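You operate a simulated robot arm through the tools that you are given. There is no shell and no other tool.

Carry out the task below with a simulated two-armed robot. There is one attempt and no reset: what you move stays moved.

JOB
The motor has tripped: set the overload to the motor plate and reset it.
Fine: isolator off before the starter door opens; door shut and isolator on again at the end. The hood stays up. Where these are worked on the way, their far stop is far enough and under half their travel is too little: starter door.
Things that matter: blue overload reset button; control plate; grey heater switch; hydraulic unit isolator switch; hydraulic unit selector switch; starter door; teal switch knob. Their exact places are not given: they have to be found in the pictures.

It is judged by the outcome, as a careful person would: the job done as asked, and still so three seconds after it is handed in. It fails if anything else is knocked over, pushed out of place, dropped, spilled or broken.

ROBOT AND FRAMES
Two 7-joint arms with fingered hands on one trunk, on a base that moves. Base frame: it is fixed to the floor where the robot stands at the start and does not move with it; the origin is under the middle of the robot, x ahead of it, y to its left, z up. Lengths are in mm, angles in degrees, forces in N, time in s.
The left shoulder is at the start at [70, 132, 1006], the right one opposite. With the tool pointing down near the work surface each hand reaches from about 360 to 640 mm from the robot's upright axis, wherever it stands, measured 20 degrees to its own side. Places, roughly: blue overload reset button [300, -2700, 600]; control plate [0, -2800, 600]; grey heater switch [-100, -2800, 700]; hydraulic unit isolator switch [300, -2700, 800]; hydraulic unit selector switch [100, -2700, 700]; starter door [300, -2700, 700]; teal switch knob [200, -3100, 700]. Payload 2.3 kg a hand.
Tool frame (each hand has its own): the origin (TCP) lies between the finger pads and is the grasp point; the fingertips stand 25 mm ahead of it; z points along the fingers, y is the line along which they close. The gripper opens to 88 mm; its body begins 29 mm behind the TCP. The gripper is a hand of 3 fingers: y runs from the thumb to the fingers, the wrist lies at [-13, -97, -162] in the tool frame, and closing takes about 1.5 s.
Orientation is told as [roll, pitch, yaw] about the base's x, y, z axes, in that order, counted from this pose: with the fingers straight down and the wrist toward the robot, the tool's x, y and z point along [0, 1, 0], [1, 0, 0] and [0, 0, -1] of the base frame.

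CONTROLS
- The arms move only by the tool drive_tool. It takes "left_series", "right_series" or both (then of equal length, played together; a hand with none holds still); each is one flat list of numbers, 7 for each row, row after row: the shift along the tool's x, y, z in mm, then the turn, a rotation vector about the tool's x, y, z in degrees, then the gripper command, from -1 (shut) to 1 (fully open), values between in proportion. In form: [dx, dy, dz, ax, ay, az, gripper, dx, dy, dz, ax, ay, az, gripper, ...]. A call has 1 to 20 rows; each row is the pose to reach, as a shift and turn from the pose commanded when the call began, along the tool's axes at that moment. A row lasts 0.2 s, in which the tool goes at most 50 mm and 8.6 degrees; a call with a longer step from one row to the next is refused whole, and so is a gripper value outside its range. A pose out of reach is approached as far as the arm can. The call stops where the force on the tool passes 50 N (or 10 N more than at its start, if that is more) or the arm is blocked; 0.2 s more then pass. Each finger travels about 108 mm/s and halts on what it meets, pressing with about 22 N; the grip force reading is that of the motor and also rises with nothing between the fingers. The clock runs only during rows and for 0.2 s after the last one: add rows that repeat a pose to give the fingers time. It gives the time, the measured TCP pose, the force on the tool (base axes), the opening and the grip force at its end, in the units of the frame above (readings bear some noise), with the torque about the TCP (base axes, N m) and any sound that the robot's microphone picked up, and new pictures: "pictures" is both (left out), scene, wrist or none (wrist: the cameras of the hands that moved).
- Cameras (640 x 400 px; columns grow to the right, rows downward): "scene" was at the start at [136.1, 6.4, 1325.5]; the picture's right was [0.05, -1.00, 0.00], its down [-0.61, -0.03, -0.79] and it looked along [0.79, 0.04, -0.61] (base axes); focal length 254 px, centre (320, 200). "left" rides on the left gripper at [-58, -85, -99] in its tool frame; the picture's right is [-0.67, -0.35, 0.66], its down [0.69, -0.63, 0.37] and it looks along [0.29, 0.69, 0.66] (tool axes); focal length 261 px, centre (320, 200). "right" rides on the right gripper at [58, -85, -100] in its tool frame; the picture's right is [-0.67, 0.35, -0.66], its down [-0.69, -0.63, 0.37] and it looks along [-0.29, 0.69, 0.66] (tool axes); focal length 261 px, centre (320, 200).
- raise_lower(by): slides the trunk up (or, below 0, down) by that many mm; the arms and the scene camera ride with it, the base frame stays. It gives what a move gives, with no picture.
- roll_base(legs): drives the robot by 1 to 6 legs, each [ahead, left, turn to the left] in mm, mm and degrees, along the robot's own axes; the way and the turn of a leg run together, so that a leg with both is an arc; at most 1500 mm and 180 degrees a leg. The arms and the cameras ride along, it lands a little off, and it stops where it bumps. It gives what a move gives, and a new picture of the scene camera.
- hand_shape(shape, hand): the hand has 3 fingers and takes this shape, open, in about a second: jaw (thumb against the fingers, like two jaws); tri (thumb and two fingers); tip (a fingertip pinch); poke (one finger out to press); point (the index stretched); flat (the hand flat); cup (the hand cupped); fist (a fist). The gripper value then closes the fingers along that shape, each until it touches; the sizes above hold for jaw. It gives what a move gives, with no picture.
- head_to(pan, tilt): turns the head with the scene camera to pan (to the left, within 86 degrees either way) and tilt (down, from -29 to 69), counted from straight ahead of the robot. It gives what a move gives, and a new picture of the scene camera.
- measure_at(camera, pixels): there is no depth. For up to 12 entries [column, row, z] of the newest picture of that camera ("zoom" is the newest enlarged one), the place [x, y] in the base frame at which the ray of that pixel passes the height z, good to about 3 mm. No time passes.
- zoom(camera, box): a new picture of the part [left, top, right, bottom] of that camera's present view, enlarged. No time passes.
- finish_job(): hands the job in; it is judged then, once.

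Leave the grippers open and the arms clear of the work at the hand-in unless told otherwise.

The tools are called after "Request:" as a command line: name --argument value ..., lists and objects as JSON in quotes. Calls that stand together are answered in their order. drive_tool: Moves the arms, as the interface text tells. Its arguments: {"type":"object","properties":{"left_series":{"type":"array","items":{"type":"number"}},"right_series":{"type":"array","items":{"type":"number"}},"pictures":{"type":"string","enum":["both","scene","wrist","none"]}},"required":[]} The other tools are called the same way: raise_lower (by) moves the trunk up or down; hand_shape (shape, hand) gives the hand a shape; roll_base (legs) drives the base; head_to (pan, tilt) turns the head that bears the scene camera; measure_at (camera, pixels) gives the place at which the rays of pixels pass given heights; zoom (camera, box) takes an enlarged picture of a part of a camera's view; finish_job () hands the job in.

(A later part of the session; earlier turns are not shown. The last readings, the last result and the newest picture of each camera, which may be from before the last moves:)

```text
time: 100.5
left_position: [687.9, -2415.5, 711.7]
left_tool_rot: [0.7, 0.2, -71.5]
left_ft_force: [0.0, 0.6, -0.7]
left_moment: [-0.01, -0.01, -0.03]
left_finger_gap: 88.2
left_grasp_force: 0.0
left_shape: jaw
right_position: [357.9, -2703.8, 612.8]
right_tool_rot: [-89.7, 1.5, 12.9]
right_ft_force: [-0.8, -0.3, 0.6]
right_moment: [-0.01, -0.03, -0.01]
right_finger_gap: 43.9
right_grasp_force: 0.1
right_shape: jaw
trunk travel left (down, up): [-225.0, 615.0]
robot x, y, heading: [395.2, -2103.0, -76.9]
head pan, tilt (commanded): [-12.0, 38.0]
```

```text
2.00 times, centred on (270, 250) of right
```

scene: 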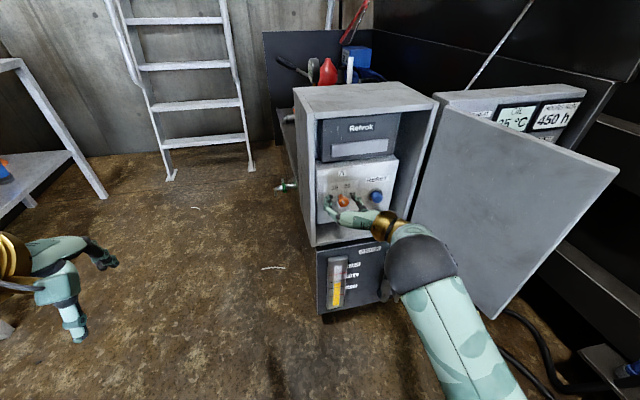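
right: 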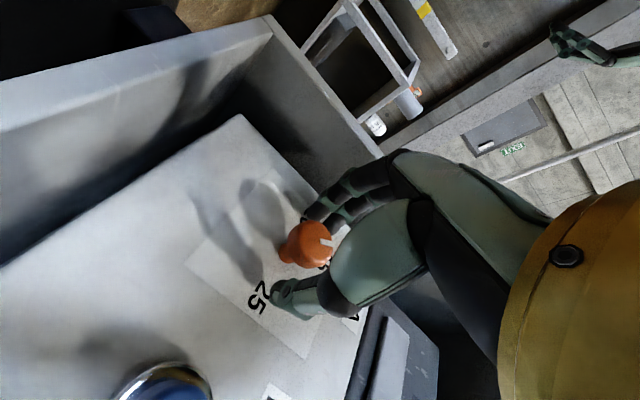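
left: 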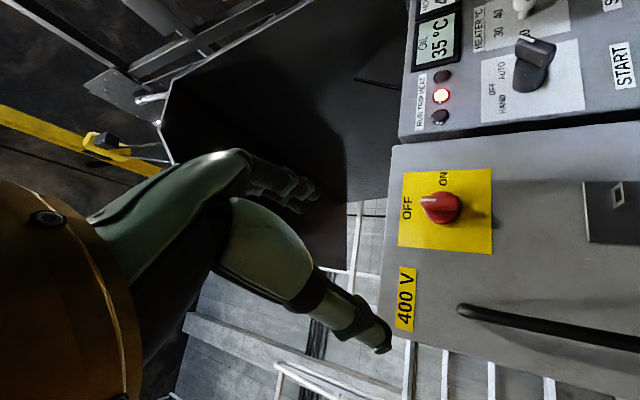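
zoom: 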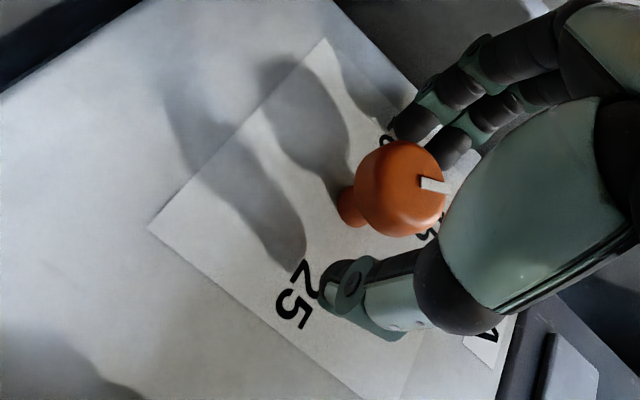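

Fingers (left) and thumb (right) flank the cap. Close on it.

Request:
drive_tool --right_series '[0, 0, 0, 0, 0, 0, -1, 0, 0, 0, 0, 0, 0, -1, 0, 0, 0, 0, 0, 0, -1, 0, 0, 0, 0, 0, 0, -1, 0, 0, 0, 0, 0, 0, -1, 0, 0, 0, 0, 0, 0, -1]' --pictures "both"

Request:
zoom --camera "scene" --box '[310, 160, 410, 230]'

Request:
zoom --camera "right" --box '[150, 150, 390, 350]'

```text
time: 101.9
left_position: [688.5, -2416.6, 710.8]
left_tool_rot: [0.8, 0.3, -71.5]
left_ft_force: [-1.1, -0.1, 0.4]
left_moment: [0.01, -0.01, 0.03]
left_finger_gap: 88.1
left_grasp_force: 0.0
left_shape: jaw
right_position: [357.3, -2705.5, 612.0]
right_tool_rot: [-89.6, 1.4, 12.8]
right_ft_force: [1.2, -16.0, 5.0]
right_moment: [-0.06, -0.01, -0.01]
right_finger_gap: 12.2
right_grasp_force: 22.0
right_shape: jaw
trunk travel left (down, up): [-225.0, 615.0]
robot x, y, heading: [394.1, -2107.6, -77.3]
head pan, tilt (commanded): [-12.0, 38.0]
```

scene: 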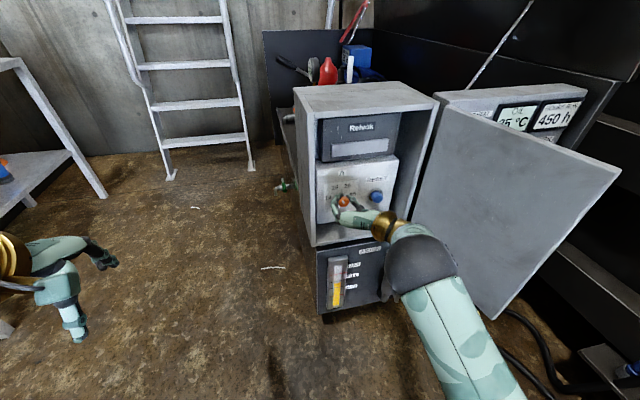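
right: 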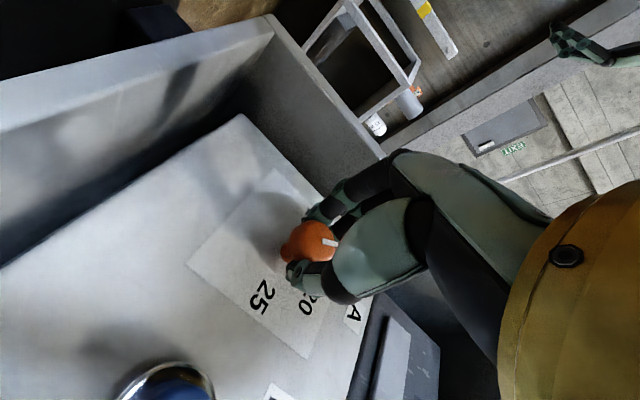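

```text
5.71 times, centred on (360, 195) of scene
```

zoom: 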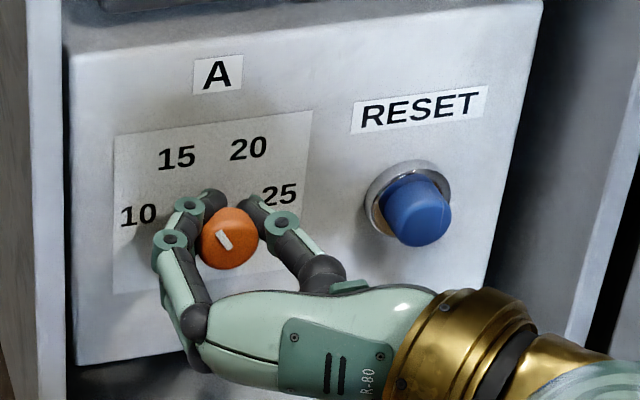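

```text
2.00 times, centred on (270, 250) of right
```

zoom: 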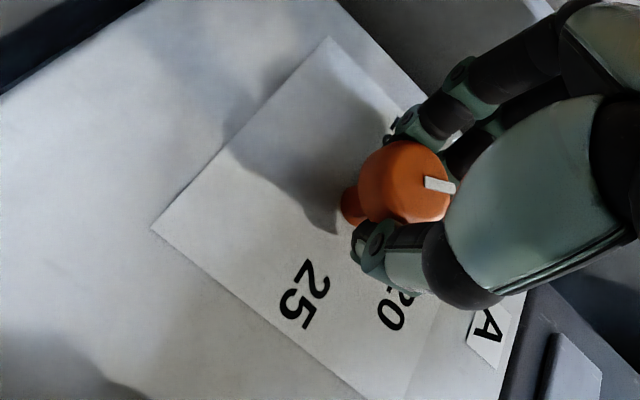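

The tips have closed behind the cap on the thinner stem (gap 12 mm, pulling 16 N). Reopen, back off 10 mm and re-grip on the cap's rim.

Request:
drive_tool --right_series '[0, 0, 0, 0, 0, 0, 0, 0, 0, 0, 0, 0, 0, 0, 0, 0, 0, 0, 0, 0, 0, 0, 0, -10, 0, 0, 0, 0, 0, 0, -10, 0, 0, 0, -1, 0, 0, -10, 0, 0, 0, -1, 0, 0, -10, 0, 0, 0, -1, 0, 0, -10, 0, 0, 0, -1, 0, 0, -10, 0, 0, 0, -1, 0, 0, -10, 0, 0, 0, -1]' --pictures "both"

Request:
zoom --camera "scene" --box '[310, 160, 410, 230]'

Request:
zoom --camera "right" --box '[150, 150, 390, 350]'

```text
time: 104.1
left_position: [687.6, -2415.8, 712.3]
left_tool_rot: [0.8, 0.1, -71.6]
left_ft_force: [-0.5, 1.2, 0.3]
left_moment: [0.01, 0.0, -0.03]
left_finger_gap: 88.1
left_grasp_force: 0.2
left_shape: jaw
right_position: [355.0, -2694.1, 613.3]
right_tool_rot: [-89.7, 1.4, 12.8]
right_ft_force: [-0.7, 1.2, 2.6]
right_moment: [-0.03, -0.02, 0.02]
right_finger_gap: 16.2
right_grasp_force: 21.8
right_shape: jaw
trunk travel left (down, up): [-225.0, 615.0]
robot x, y, heading: [394.6, -2109.3, -77.3]
head pan, tilt (commanded): [-12.0, 38.0]
```

scene: 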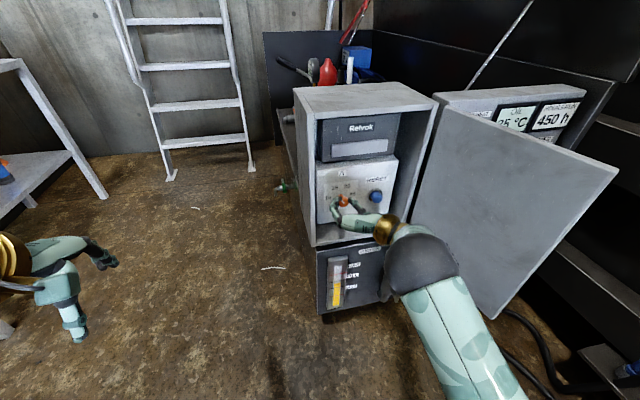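
right: 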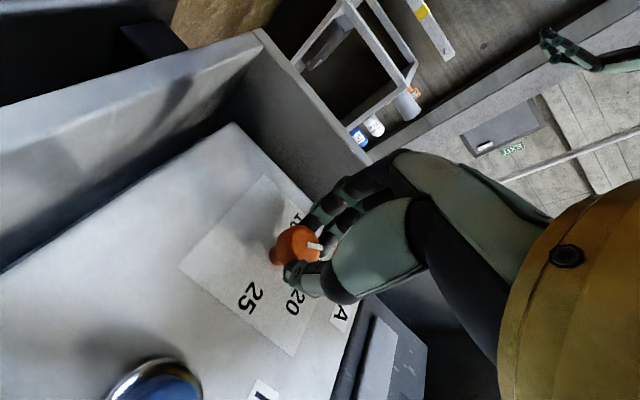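

```text
5.71 times, centred on (360, 195) of scene
```

zoom: 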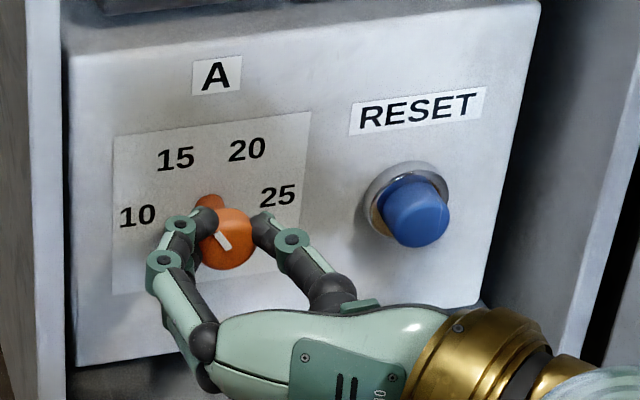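

```text
2.00 times, centred on (270, 250) of right
```

zoom: 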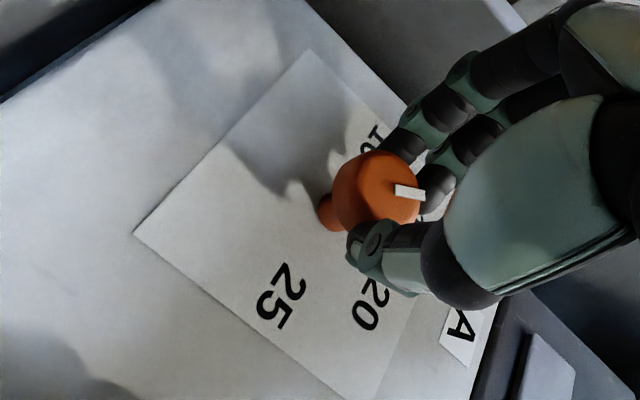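

Now on the cap's rim (gap 16 mm, little side force). Twist clockwise 30° as a test.

Request:
drive_tool --right_series '[0, 0, 0, 0, 0, 7.5, -1, 0, 0, 0, 0, 0, 15, -1, 0, 0, 0, 0, 0, 22.5, -1, 0, 0, 0, 0, 0, 30, -1]' --pictures "both"

Request:
zoom --camera "scene" --box '[310, 160, 410, 230]'

Request:
zoom --camera "right" --box '[150, 150, 390, 350]'

```text
time: 105.1
left_position: [686.8, -2415.5, 710.9]
left_tool_rot: [0.8, 0.3, -71.4]
left_ft_force: [-0.2, 0.0, -0.4]
left_moment: [0.04, -0.06, 0.02]
left_finger_gap: 87.9
left_grasp_force: 0.1
left_shape: jaw
right_position: [353.9, -2693.6, 612.1]
right_tool_rot: [-89.6, -28.7, 12.6]
right_ft_force: [-2.9, -2.8, 1.8]
right_moment: [-0.05, -0.01, -0.01]
right_finger_gap: 15.4
right_grasp_force: 22.0
right_shape: jaw
trunk travel left (down, up): [-225.0, 615.0]
robot x, y, heading: [395.6, -2108.7, -77.3]
head pan, tilt (commanded): [-12.0, 38.0]
```

scene: 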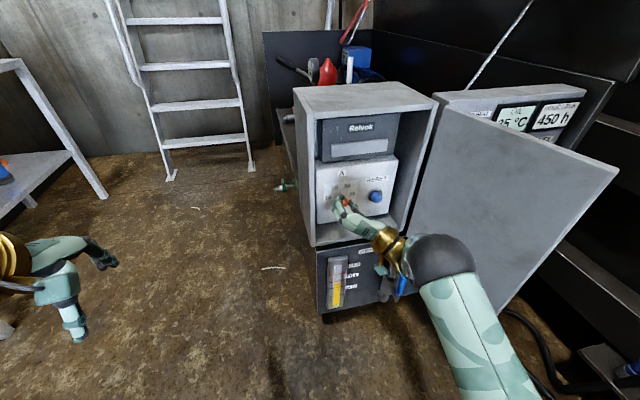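
right: 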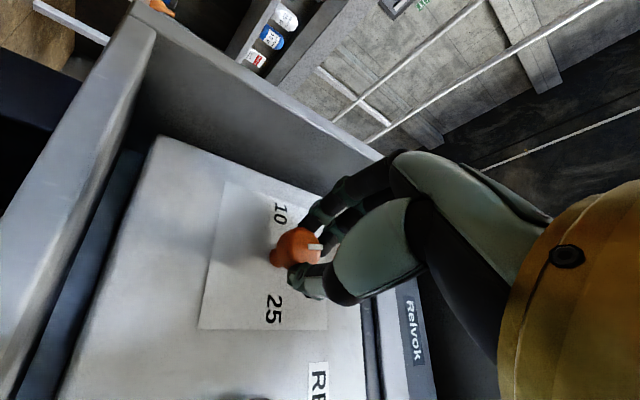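

```text
5.71 times, centred on (360, 195) of scene
```

zoom: 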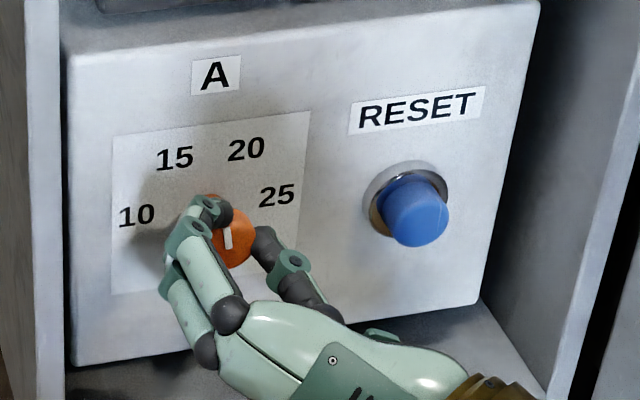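

```text
2.00 times, centred on (270, 250) of right
```

zoom: 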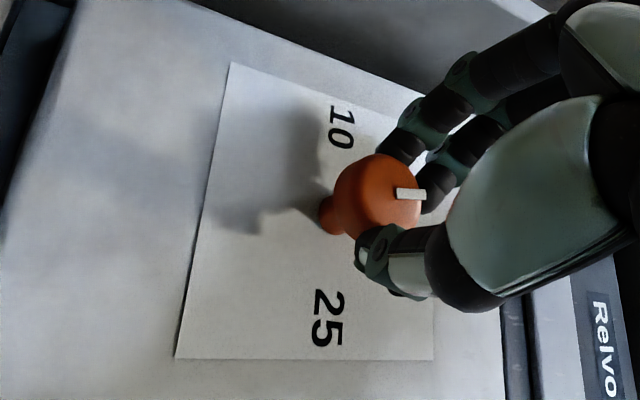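

The dial follows the hand (mark now straight up). Continue clockwise another 60°.

Request:
drive_tool --right_series '[0, 0, 0, 0, 0, 7.5, -1, 0, 0, 0, 0, 0, 15, -1, 0, 0, 0, 0, 0, 22.5, -1, 0, 0, 0, 0, 0, 30, -1, 0, 0, 0, 0, 0, 37.5, -1, 0, 0, 0, 0, 0, 45, -1, 0, 0, 0, 0, 0, 52.5, -1, 0, 0, 0, 0, 0, 60, -1]' --pictures "both"

Request:
zoom --camera "scene" --box '[310, 160, 410, 230]'

Request:
zoom --camera "right" --box '[150, 150, 390, 350]'

```text
time: 106.9
left_position: [687.1, -2416.7, 712.0]
left_tool_rot: [0.9, 0.2, -71.6]
left_ft_force: [0.2, 0.2, 0.1]
left_moment: [0.02, -0.02, -0.02]
left_finger_gap: 88.1
left_grasp_force: 0.0
left_shape: jaw
right_position: [353.5, -2693.7, 612.7]
right_tool_rot: [-71.8, -88.8, -5.4]
right_ft_force: [-7.2, 0.1, -2.6]
right_moment: [-0.02, 0.0, -0.08]
right_finger_gap: 15.2
right_grasp_force: 22.1
right_shape: jaw
trunk travel left (down, up): [-225.0, 615.0]
robot x, y, heading: [395.8, -2104.9, -77.3]
head pan, tilt (commanded): [-12.0, 38.0]
```

scene: 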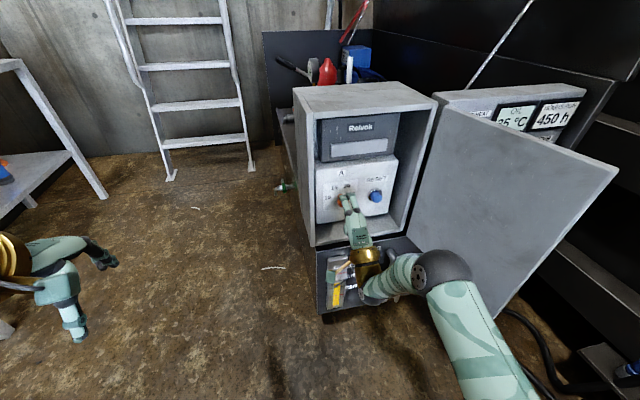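
right: 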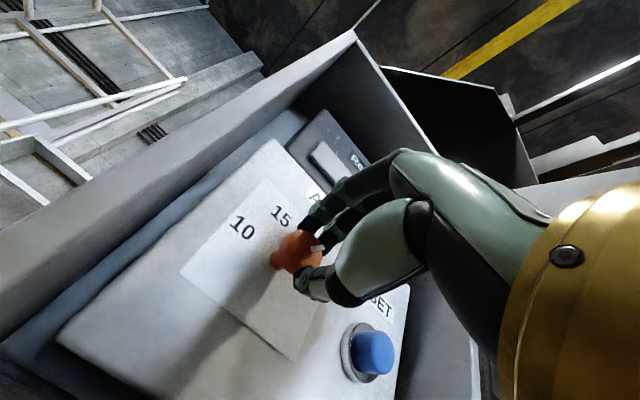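

```text
5.71 times, centred on (360, 195) of scene
```

zoom: 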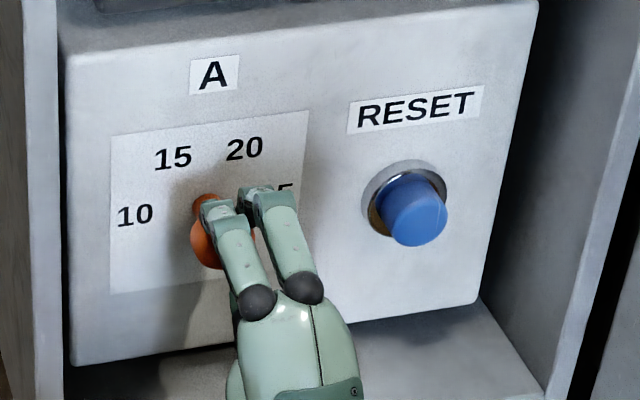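

```text
2.00 times, centred on (270, 250) of right
```

zoom: 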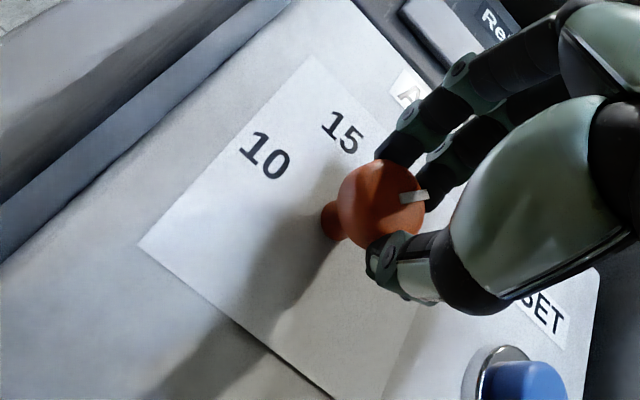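

Still following. Continue another 30° and check the mark.

Request:
drive_tool --right_series '[0, 0, 0, 0, 0, 7.5, -1, 0, 0, 0, 0, 0, 15, -1, 0, 0, 0, 0, 0, 22.5, -1, 0, 0, 0, 0, 0, 30, -1]' --pictures "both"

Request:
zoom --camera "scene" --box '[310, 160, 410, 230]'

Request:
zoom --camera "right" --box '[150, 150, 390, 350]'

```text
time: 107.9
left_position: [685.9, -2416.8, 712.3]
left_tool_rot: [0.9, 0.2, -71.5]
left_ft_force: [0.1, 0.4, -1.0]
left_moment: [0.01, 0.0, -0.04]
left_finger_gap: 87.7
left_grasp_force: 0.1
left_shape: jaw
right_position: [353.7, -2694.1, 611.8]
right_tool_rot: [89.2, -61.1, -166.5]
right_ft_force: [-6.2, -0.5, -3.6]
right_moment: [-0.02, 0.04, -0.12]
right_finger_gap: 14.8
right_grasp_force: 21.6
right_shape: jaw
trunk travel left (down, up): [-225.0, 615.0]
robot x, y, heading: [396.3, -2105.1, -76.9]
head pan, tilt (commanded): [-12.0, 38.0]
```

scene: 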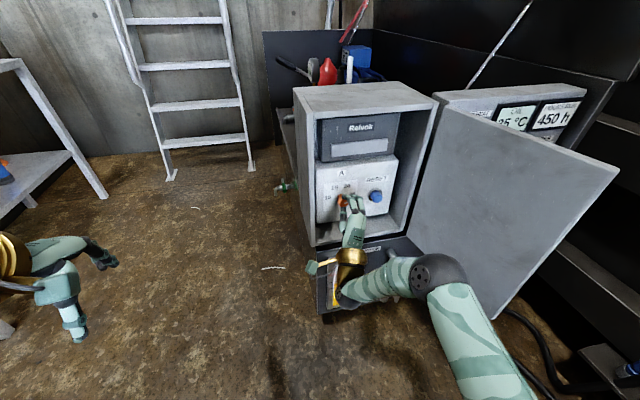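
right: 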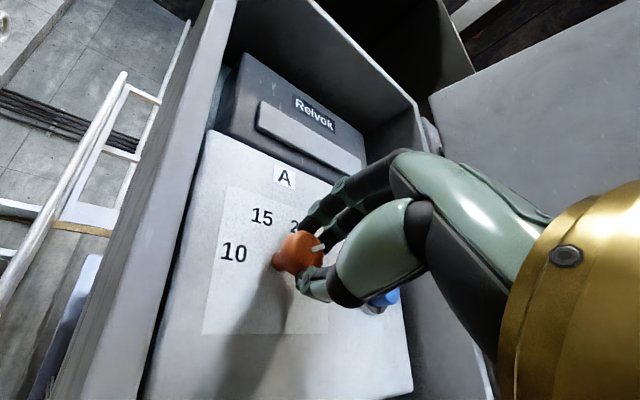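

```text
5.71 times, centred on (360, 195) of scene
```

zoom: 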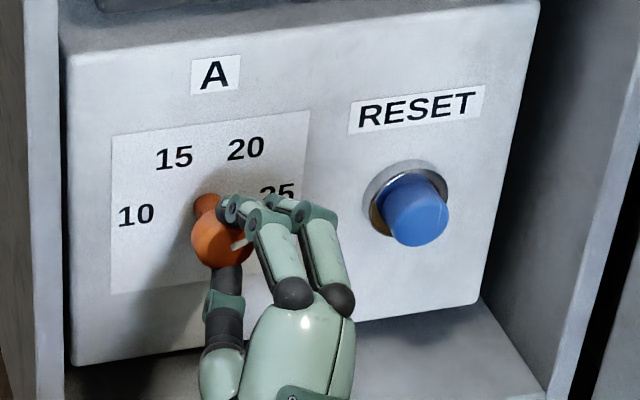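

```text
2.00 times, centred on (270, 250) of right
```

zoom: 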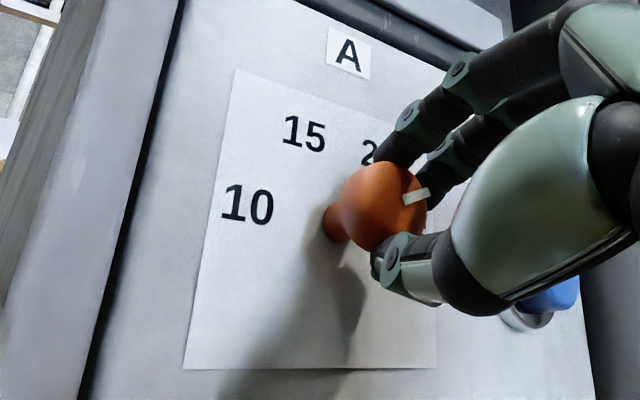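

Mark now points roughly 68° right of up; 25 is near 80–90°. Continue another 18°.

Request:
drive_tool --right_series '[0, 0, 0, 0, 0, 6, -1, 0, 0, 0, 0, 0, 12, -1, 0, 0, 0, 0, 0, 18, -1, 0, 0, 0, 0, 0, 18, -1]' --pictures "both"

Request:
zoom --camera "scene" --box '[325, 175, 375, 215]'

Request:
zoom --camera "right" --box '[150, 150, 390, 350]'

```text
time: 108.9
left_position: [686.1, -2416.9, 711.3]
left_tool_rot: [1.0, 0.2, -71.4]
left_ft_force: [0.0, 0.0, -0.2]
left_moment: [0.01, 0.0, 0.02]
left_finger_gap: 88.0
left_grasp_force: 0.0
left_shape: jaw
right_position: [353.7, -2693.5, 612.6]
right_tool_rot: [89.3, -43.2, -166.7]
right_ft_force: [-7.0, -0.3, -4.1]
right_moment: [0.03, 0.02, -0.19]
right_finger_gap: 14.8
right_grasp_force: 22.1
right_shape: jaw
trunk travel left (down, up): [-225.0, 615.0]
robot x, y, heading: [398.3, -2107.8, -77.0]
head pan, tilt (commanded): [-12.0, 38.0]
```

scene: 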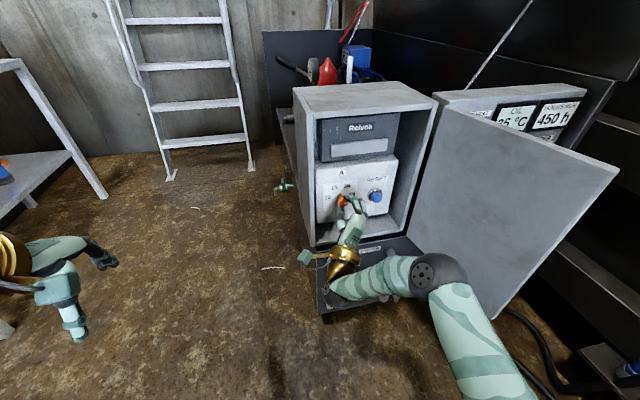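
right: 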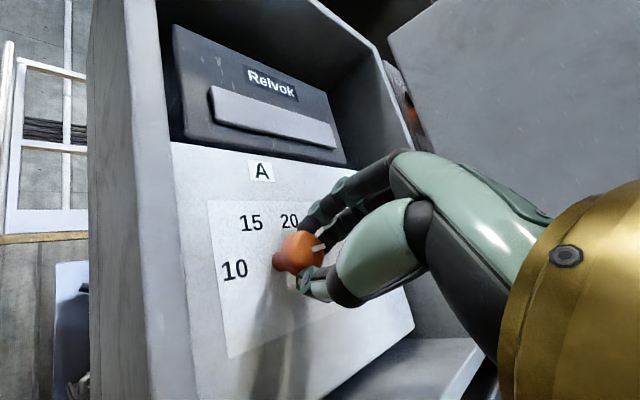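

```text
10.00 times, centred on (350, 195) of scene
```

zoom: 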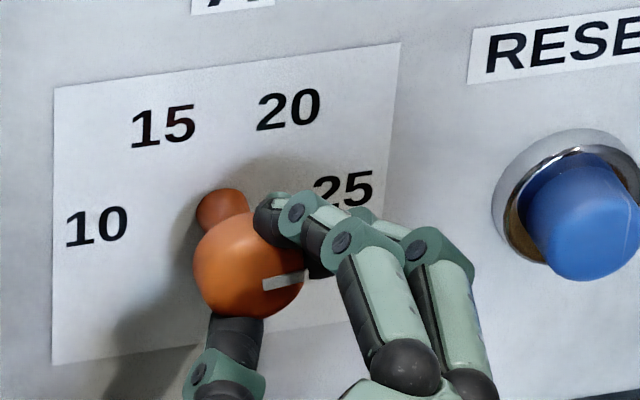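

```text
2.00 times, centred on (270, 250) of right
```

zoom: 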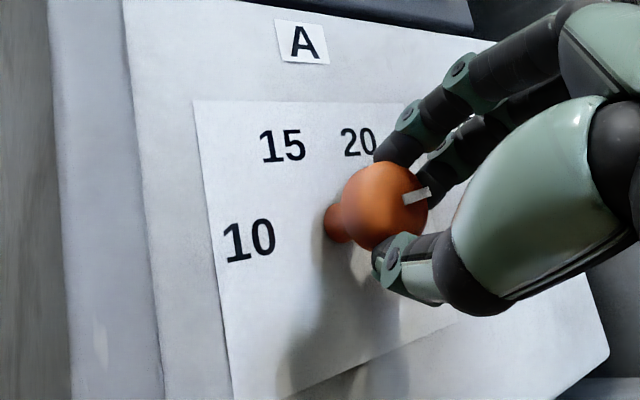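

The labels sit 60° apart, so 25 is at +90°; the mark is now at ≈82°. Turn ~9° more.

Request:
drive_tool --right_series '[0, 0, 0, 0, 0, 4.5, -1, 0, 0, 0, 0, 0, 9, -1, 0, 0, 0, 0, 0, 9, -1]' --pictures "scene"

Request:
zoom --camera "scene" --box '[325, 175, 375, 215]'

```text
time: 109.7
left_position: [687.0, -2416.1, 712.4]
left_tool_rot: [0.9, 0.2, -71.5]
left_ft_force: [0.4, -0.4, -0.1]
left_moment: [0.0, 0.02, 0.02]
left_finger_gap: 87.9
left_grasp_force: 0.0
left_shape: jaw
right_position: [355.0, -2693.3, 611.1]
right_tool_rot: [89.5, -34.3, -166.9]
right_ft_force: [-8.3, -0.4, -4.2]
right_moment: [0.06, 0.03, -0.14]
right_finger_gap: 15.1
right_grasp_force: 22.4
right_shape: jaw
trunk travel left (down, up): [-225.0, 615.0]
robot x, y, heading: [393.7, -2108.3, -77.3]
head pan, tilt (commanded): [-12.0, 38.0]
```

scene: 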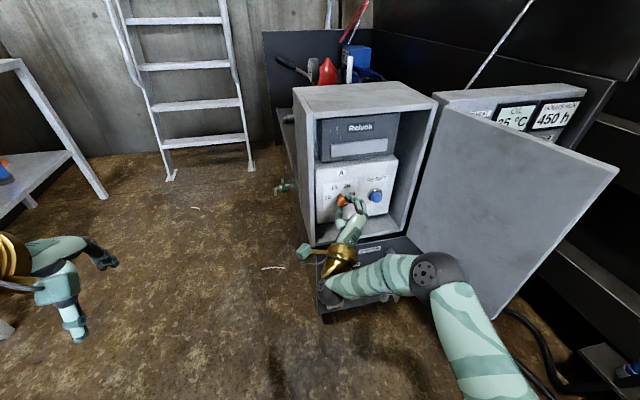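

```text
10.00 times, centred on (350, 195) of scene
```

zoom: 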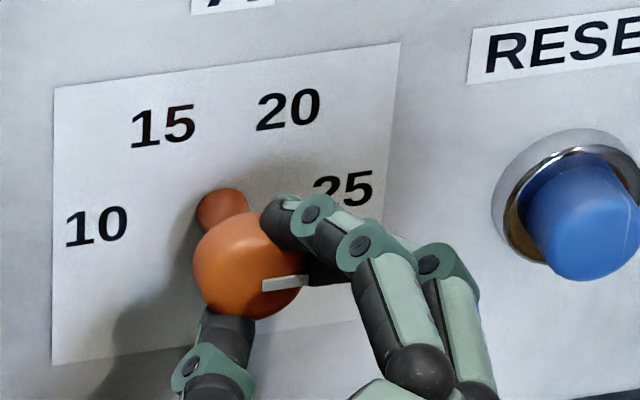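

The mark now lies along the horizontal toward 25 (≈90°). Release and back off.

Request:
drive_tool --right_series '[0, 0, 0, 0, 0, 0, 0, 0, 0, 0, 0, 0, 0, 0, 0, 0, 0, 0, 0, 0, 0, 0, 0, 0, 0, 0, 0, 0, 0, 0, -25, 0, 0, 0, 0, 0, 0, -50, 0, 0, 0, 0, 0, 0, -75, 0, 0, 0, 0, 0, 0, -100, 0, 0, 0, 0]' --pictures "both"

Request:
zoom --camera "scene" --box '[325, 175, 375, 215]'

Request:
zoom --camera "right" --box '[150, 150, 390, 350]'

```text
time: 111.5
left_position: [689.4, -2415.4, 711.6]
left_tool_rot: [0.8, 0.1, -71.5]
left_ft_force: [0.4, 0.0, -0.1]
left_moment: [-0.02, 0.0, 0.02]
left_finger_gap: 88.0
left_grasp_force: 0.1
left_shape: jaw
right_position: [332.1, -2596.2, 612.9]
right_tool_rot: [89.7, -34.4, -167.0]
right_ft_force: [-0.9, 0.6, -0.1]
right_moment: [-0.02, 0.02, 0.0]
right_finger_gap: 43.7
right_grasp_force: 0.0
right_shape: jaw
trunk travel left (down, up): [-225.0, 615.0]
robot x, y, heading: [395.3, -2107.9, -77.2]
head pan, tilt (commanded): [-12.0, 38.0]
```

scene: 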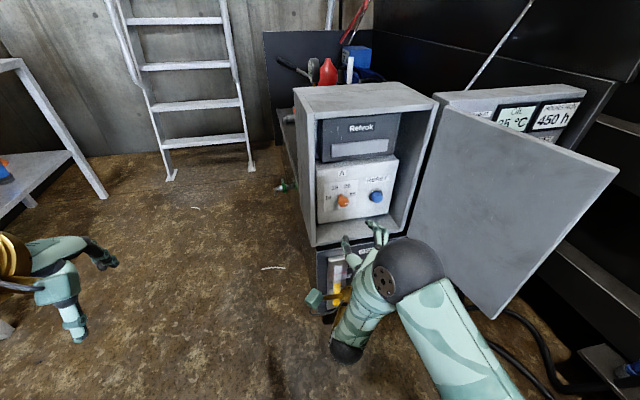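
right: 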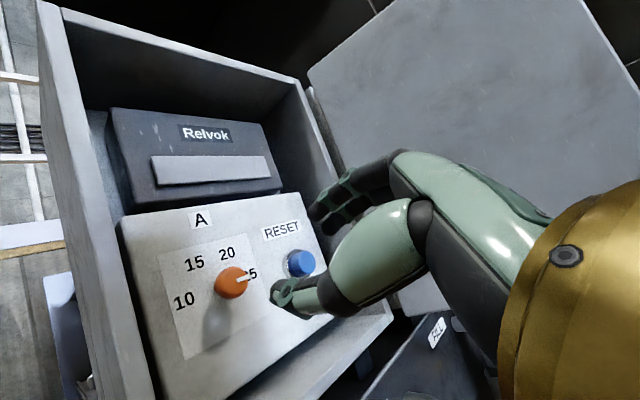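

```text
10.00 times, centred on (350, 195) of scene
```

zoom: 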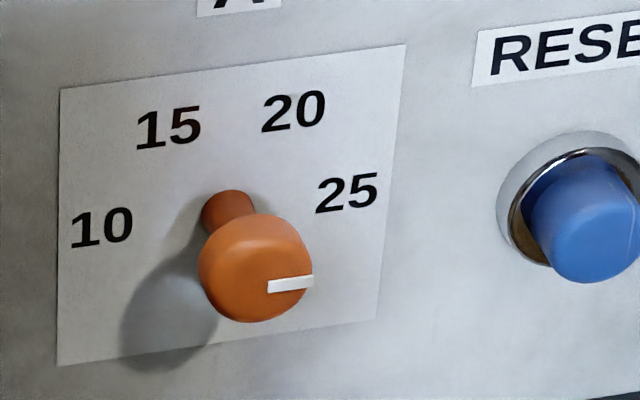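

```text
2.00 times, centred on (270, 250) of right
```

zoom: 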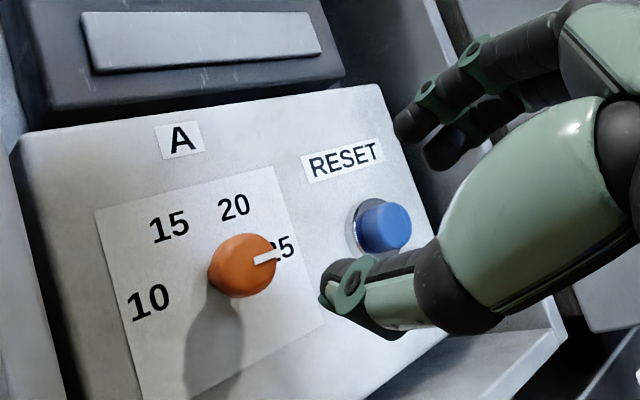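

Dial reads 25 exactly. Next the blue RESET: I'll triangulate its front centre from both cameras.

Request:
measure_at --camera "right" --pixels '[[303.5, 263, 590], [303.5, 263, 620], [233, 283, 600], [233, 283, 620]]'

Request:
measure_at --camera "scene" --pixels '[[377.3, 198, 590], [377.3, 198, 620], [343.5, 202, 600], [343.5, 202, 620]]'

Request:
zoom --camera "scene" --box '[355, 180, 395, 212]'

```text
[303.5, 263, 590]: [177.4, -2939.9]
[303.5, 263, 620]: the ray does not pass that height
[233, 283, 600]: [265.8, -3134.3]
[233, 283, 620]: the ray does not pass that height
```

```text
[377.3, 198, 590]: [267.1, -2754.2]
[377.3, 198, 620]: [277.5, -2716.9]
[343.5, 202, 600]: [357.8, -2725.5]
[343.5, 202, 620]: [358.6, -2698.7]
```

```text
12.50 times, centred on (375, 196) of scene
```

zoom: 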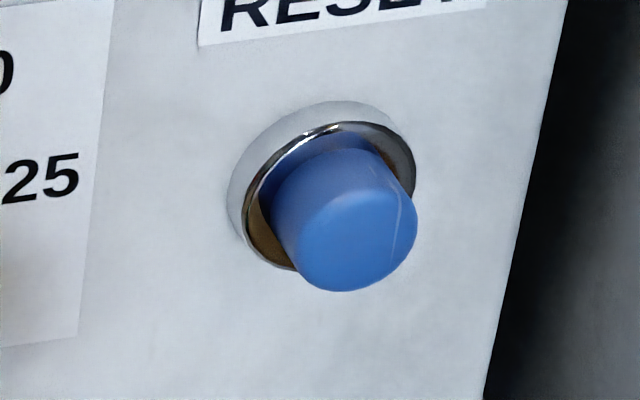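

Request:
measure_at --camera "zoom" --pixels '[[358, 237, 590], [358, 237, 600], [358, 237, 610], [325, 185, 590], [325, 185, 600], [325, 185, 610]]'

Request:
measure_at --camera "right" --pixels '[[303.5, 263, 594], [303.5, 263, 598], [303.5, 263, 602], [303.5, 263, 606]]'

```text
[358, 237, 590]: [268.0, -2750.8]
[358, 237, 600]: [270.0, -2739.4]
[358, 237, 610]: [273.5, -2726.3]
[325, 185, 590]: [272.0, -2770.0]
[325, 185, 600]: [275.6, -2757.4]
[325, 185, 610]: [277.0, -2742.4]
```

```text
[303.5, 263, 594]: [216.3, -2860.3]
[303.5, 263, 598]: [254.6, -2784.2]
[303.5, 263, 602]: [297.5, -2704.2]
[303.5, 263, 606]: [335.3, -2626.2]
```

Button front centre ≈(271.5,-2740.5,600). I close the fingers and move the closed fingertips in front of the button, ~30 mm short.

Request:
drive_tool --right_series '[-20, 22, 0, 0, 0, 0, -1, -41, 45, 0, 0, 0, 0, -1, -62.2, 68, 0, 0, 0, 0, -1, -62.2, 68, 24, 0, 0, 0, -1, -62.2, 68, 48, 0, 0, 0, -1, -62.2, 68, 72.5, 0, 0, 0, -1, -62.2, 68, 72.5, 0, 0, 0, -1]' --pictures "both"

Request:
zoom --camera "scene" --box '[335, 165, 415, 225]'

Request:
zoom --camera "right" --box '[150, 150, 390, 350]'

```text
time: 113.1
left_position: [687.8, -2416.4, 711.8]
left_tool_rot: [0.7, 0.3, -71.5]
left_ft_force: [-0.6, 0.0, 0.1]
left_moment: [0.02, 0.03, -0.03]
left_finger_gap: 88.0
left_grasp_force: 0.0
left_shape: jaw
right_position: [259.9, -2687.0, 600.0]
right_tool_rot: [89.6, -34.4, -166.9]
right_ft_force: [0.5, -0.1, 0.1]
right_moment: [0.0, -0.01, -0.02]
right_finger_gap: 0.1
right_grasp_force: 22.0
right_shape: jaw
trunk travel left (down, up): [-225.0, 615.0]
robot x, y, heading: [393.9, -2106.2, -77.1]
head pan, tilt (commanded): [-12.0, 38.0]
```

scene: 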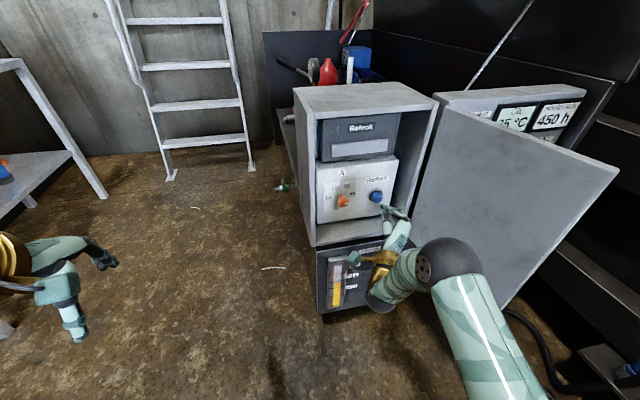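
right: 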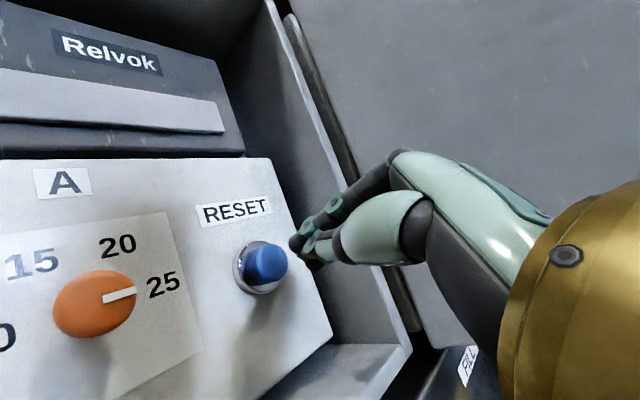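

```text
6.67 times, centred on (375, 195) of scene
```

zoom: 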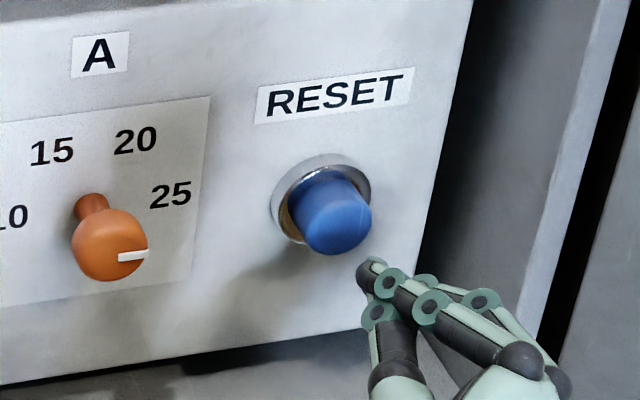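

```text
2.00 times, centred on (270, 250) of right
```

zoom: 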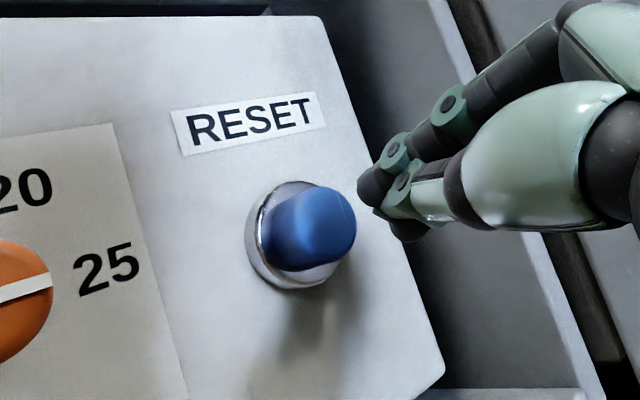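

Request:
measure_at --camera "scene" --pixels '[[382.5, 205.5, 600], [381.5, 204.5, 600], [378, 199, 600], [377.2, 197, 600]]'

```text
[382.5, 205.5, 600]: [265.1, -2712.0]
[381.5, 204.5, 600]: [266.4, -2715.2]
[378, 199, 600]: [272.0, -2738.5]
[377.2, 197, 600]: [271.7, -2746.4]
```

Fingertips are aligned with the button axis, ~28 mm away. Press slowly.

Request:
drive_tool --right_series '[0, 0, 12, 0, 0, 0, -1, 0, 0, 22, 0, 0, 0, -1, 0, 0, 27, 0, 0, 0, -1, 0, 0, 30, 0, 0, 0, -1, 0, 0, 33, 0, 0, 0, -1, 0, 0, 36, 0, 0, 0, -1, 0, 0, 36, 0, 0, 0, -1]' --pictures "both"

Request:
zoom --camera "scene" --box '[335, 165, 415, 225]'

Request:
zoom --camera "right" --box '[150, 150, 390, 350]'

```text
time: 114.7
left_position: [688.2, -2413.8, 712.8]
left_tool_rot: [0.8, 0.0, -71.5]
left_ft_force: [0.0, -0.2, -0.4]
left_moment: [0.0, 0.04, 0.02]
left_finger_gap: 88.1
left_grasp_force: 0.1
left_shape: jaw
right_position: [266.3, -2719.0, 601.0]
right_tool_rot: [89.6, -34.4, -167.1]
right_ft_force: [-2.4, 28.5, -9.7]
right_moment: [0.25, 0.07, 0.18]
right_finger_gap: 0.0
right_grasp_force: 22.1
right_shape: jaw
trunk travel left (down, up): [-225.0, 615.0]
robot x, y, heading: [394.4, -2104.4, -77.2]
head pan, tilt (commanded): [-12.0, 38.0]
heard: click
```

scene: 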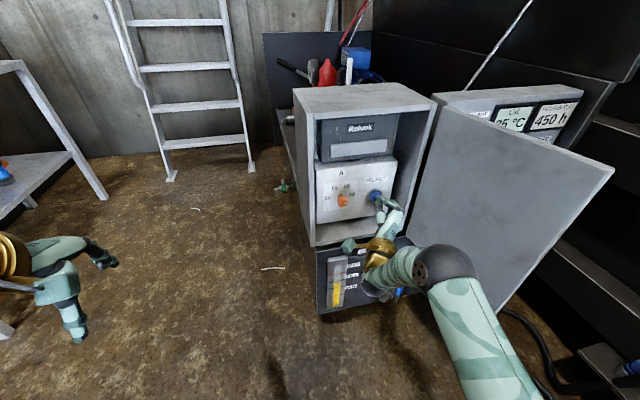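
right: 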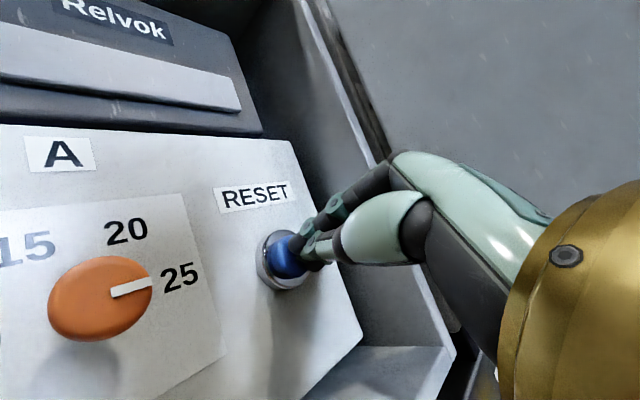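

```text
6.67 times, centred on (375, 195) of scene
```

zoom: 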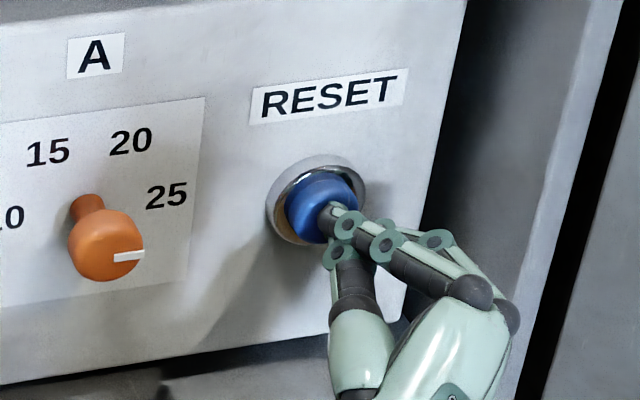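

```text
2.00 times, centred on (270, 250) of right
```

zoom: 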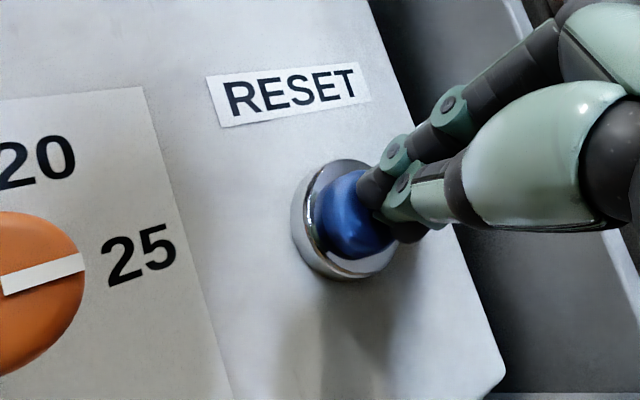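

A click was heard and the button went in. Release by backing straight off.

Request:
drive_tool --right_series '[0, 0, -20, 0, 0, 0, -1, 0, 0, -50, 0, 0, 0, -1, 0, 0, -90, 0, 0, 0, -1, 0, 0, -130, 0, 0, 0, -1, 0, 0, -160, 0, 0, 0, -1]' --pictures "scene"

Request:
zoom --camera "scene" --box '[315, 150, 415, 225]'

```text
time: 115.9
left_position: [689.1, -2414.9, 712.2]
left_tool_rot: [0.8, 0.2, -71.4]
left_ft_force: [-1.0, -0.4, 0.7]
left_moment: [0.0, 0.0, -0.03]
left_finger_gap: 88.0
left_grasp_force: 0.0
left_shape: jaw
right_position: [232.3, -2565.4, 601.4]
right_tool_rot: [89.6, -34.4, -167.0]
right_ft_force: [0.7, 0.6, 0.1]
right_moment: [0.02, 0.0, 0.02]
right_finger_gap: 0.0
right_grasp_force: 21.7
right_shape: jaw
trunk travel left (down, up): [-225.0, 615.0]
robot x, y, heading: [395.4, -2108.0, -77.0]
head pan, tilt (commanded): [-12.0, 38.0]
```

scene: 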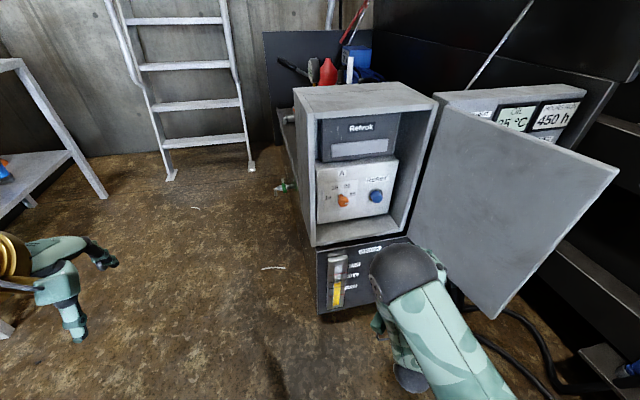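

```text
5.33 times, centred on (365, 188) of scene
```

zoom: 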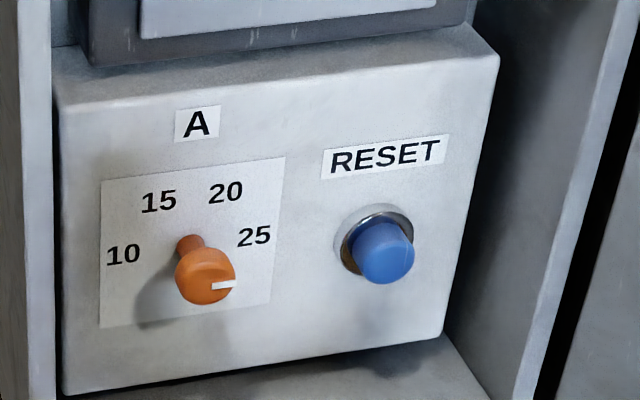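

Dial at 25, button sprung back. Now raise the trunk 190 mm to check the TRIP lamp and prepare for closing the door.

Request:
raise_lower --by 190

Request:
head_to --pan -15 --tilt 45

Request:
zoom --camera "scene" --box '[400, 80, 560, 200]'

```text
time: 117.9
left_position: [688.4, -2416.4, 901.9]
left_tool_rot: [0.7, 0.3, -71.6]
left_ft_force: [0.3, -0.6, -0.7]
left_moment: [0.0, -0.02, 0.01]
left_finger_gap: 88.0
left_grasp_force: 0.0
left_shape: jaw
right_position: [233.2, -2566.5, 790.6]
right_tool_rot: [89.5, -34.5, -166.9]
right_ft_force: [1.6, -0.5, 0.0]
right_moment: [0.0, -0.01, 0.02]
right_finger_gap: 0.0
right_grasp_force: 22.0
right_shape: jaw
trunk travel left (down, up): [-415.0, 425.0]
robot x, y, heading: [397.3, -2106.5, -77.4]
head pan, tilt (commanded): [-12.0, 38.0]
```

```text
time: 118.6
left_position: [687.3, -2415.8, 901.8]
left_tool_rot: [0.8, 0.3, -71.5]
left_ft_force: [-0.5, -0.8, -0.7]
left_moment: [-0.02, 0.01, -0.01]
left_finger_gap: 87.7
left_grasp_force: 0.2
left_shape: jaw
right_position: [232.4, -2566.2, 790.7]
right_tool_rot: [89.6, -34.5, -166.9]
right_ft_force: [0.4, -0.2, -1.0]
right_moment: [0.02, 0.02, 0.0]
right_finger_gap: 0.0
right_grasp_force: 22.1
right_shape: jaw
trunk travel left (down, up): [-415.0, 425.0]
robot x, y, heading: [392.0, -2107.9, -77.0]
head pan, tilt (commanded): [-15.0, 45.0]
```

scene: 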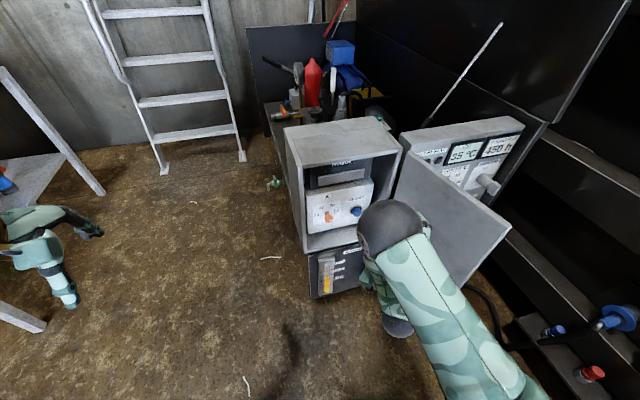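

```text
3.33 times, centred on (480, 140) of scene
```

zoom: 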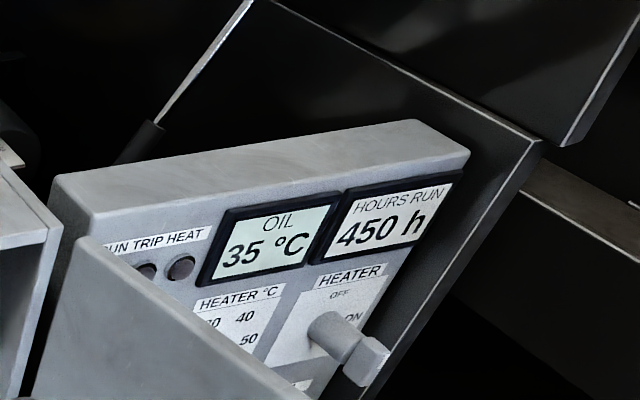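

TRIP lamp (zoom (147,272)) is now dark — reset worked. I'll double-check the motor plate from this position too.

Request:
zoom --camera "scene" --box '[310, 30, 370, 80]'

Request:
zoom --camera "scene" --box '[350, 100, 530, 320]'

```text
8.00 times, centred on (340, 55) of scene
```

zoom: 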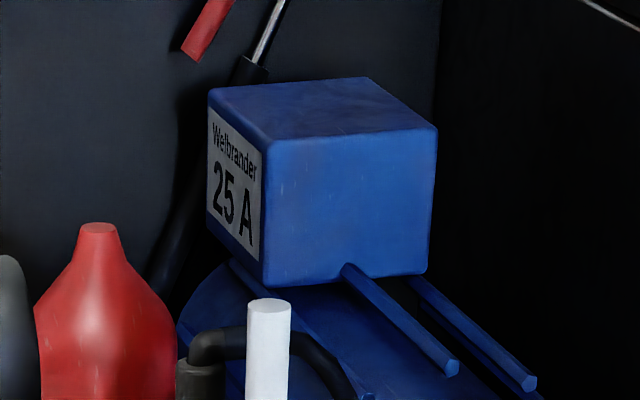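

```text
1.82 times, centred on (440, 210) of scene
```

zoom: 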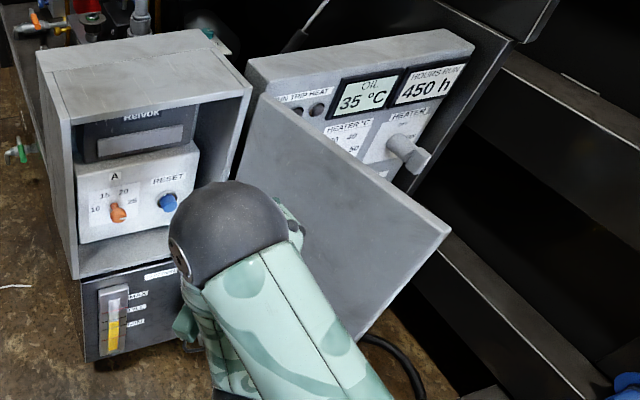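

Motor plate confirmed: 25 A. Now to close the door: find where its free edge is.

Request:
measure_at --camera "scene" --pixels '[[512.5, 226.5, 829], [406, 152, 829], [461, 284, 490]]'

```text
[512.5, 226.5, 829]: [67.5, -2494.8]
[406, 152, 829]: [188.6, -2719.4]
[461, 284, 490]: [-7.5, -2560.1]
```

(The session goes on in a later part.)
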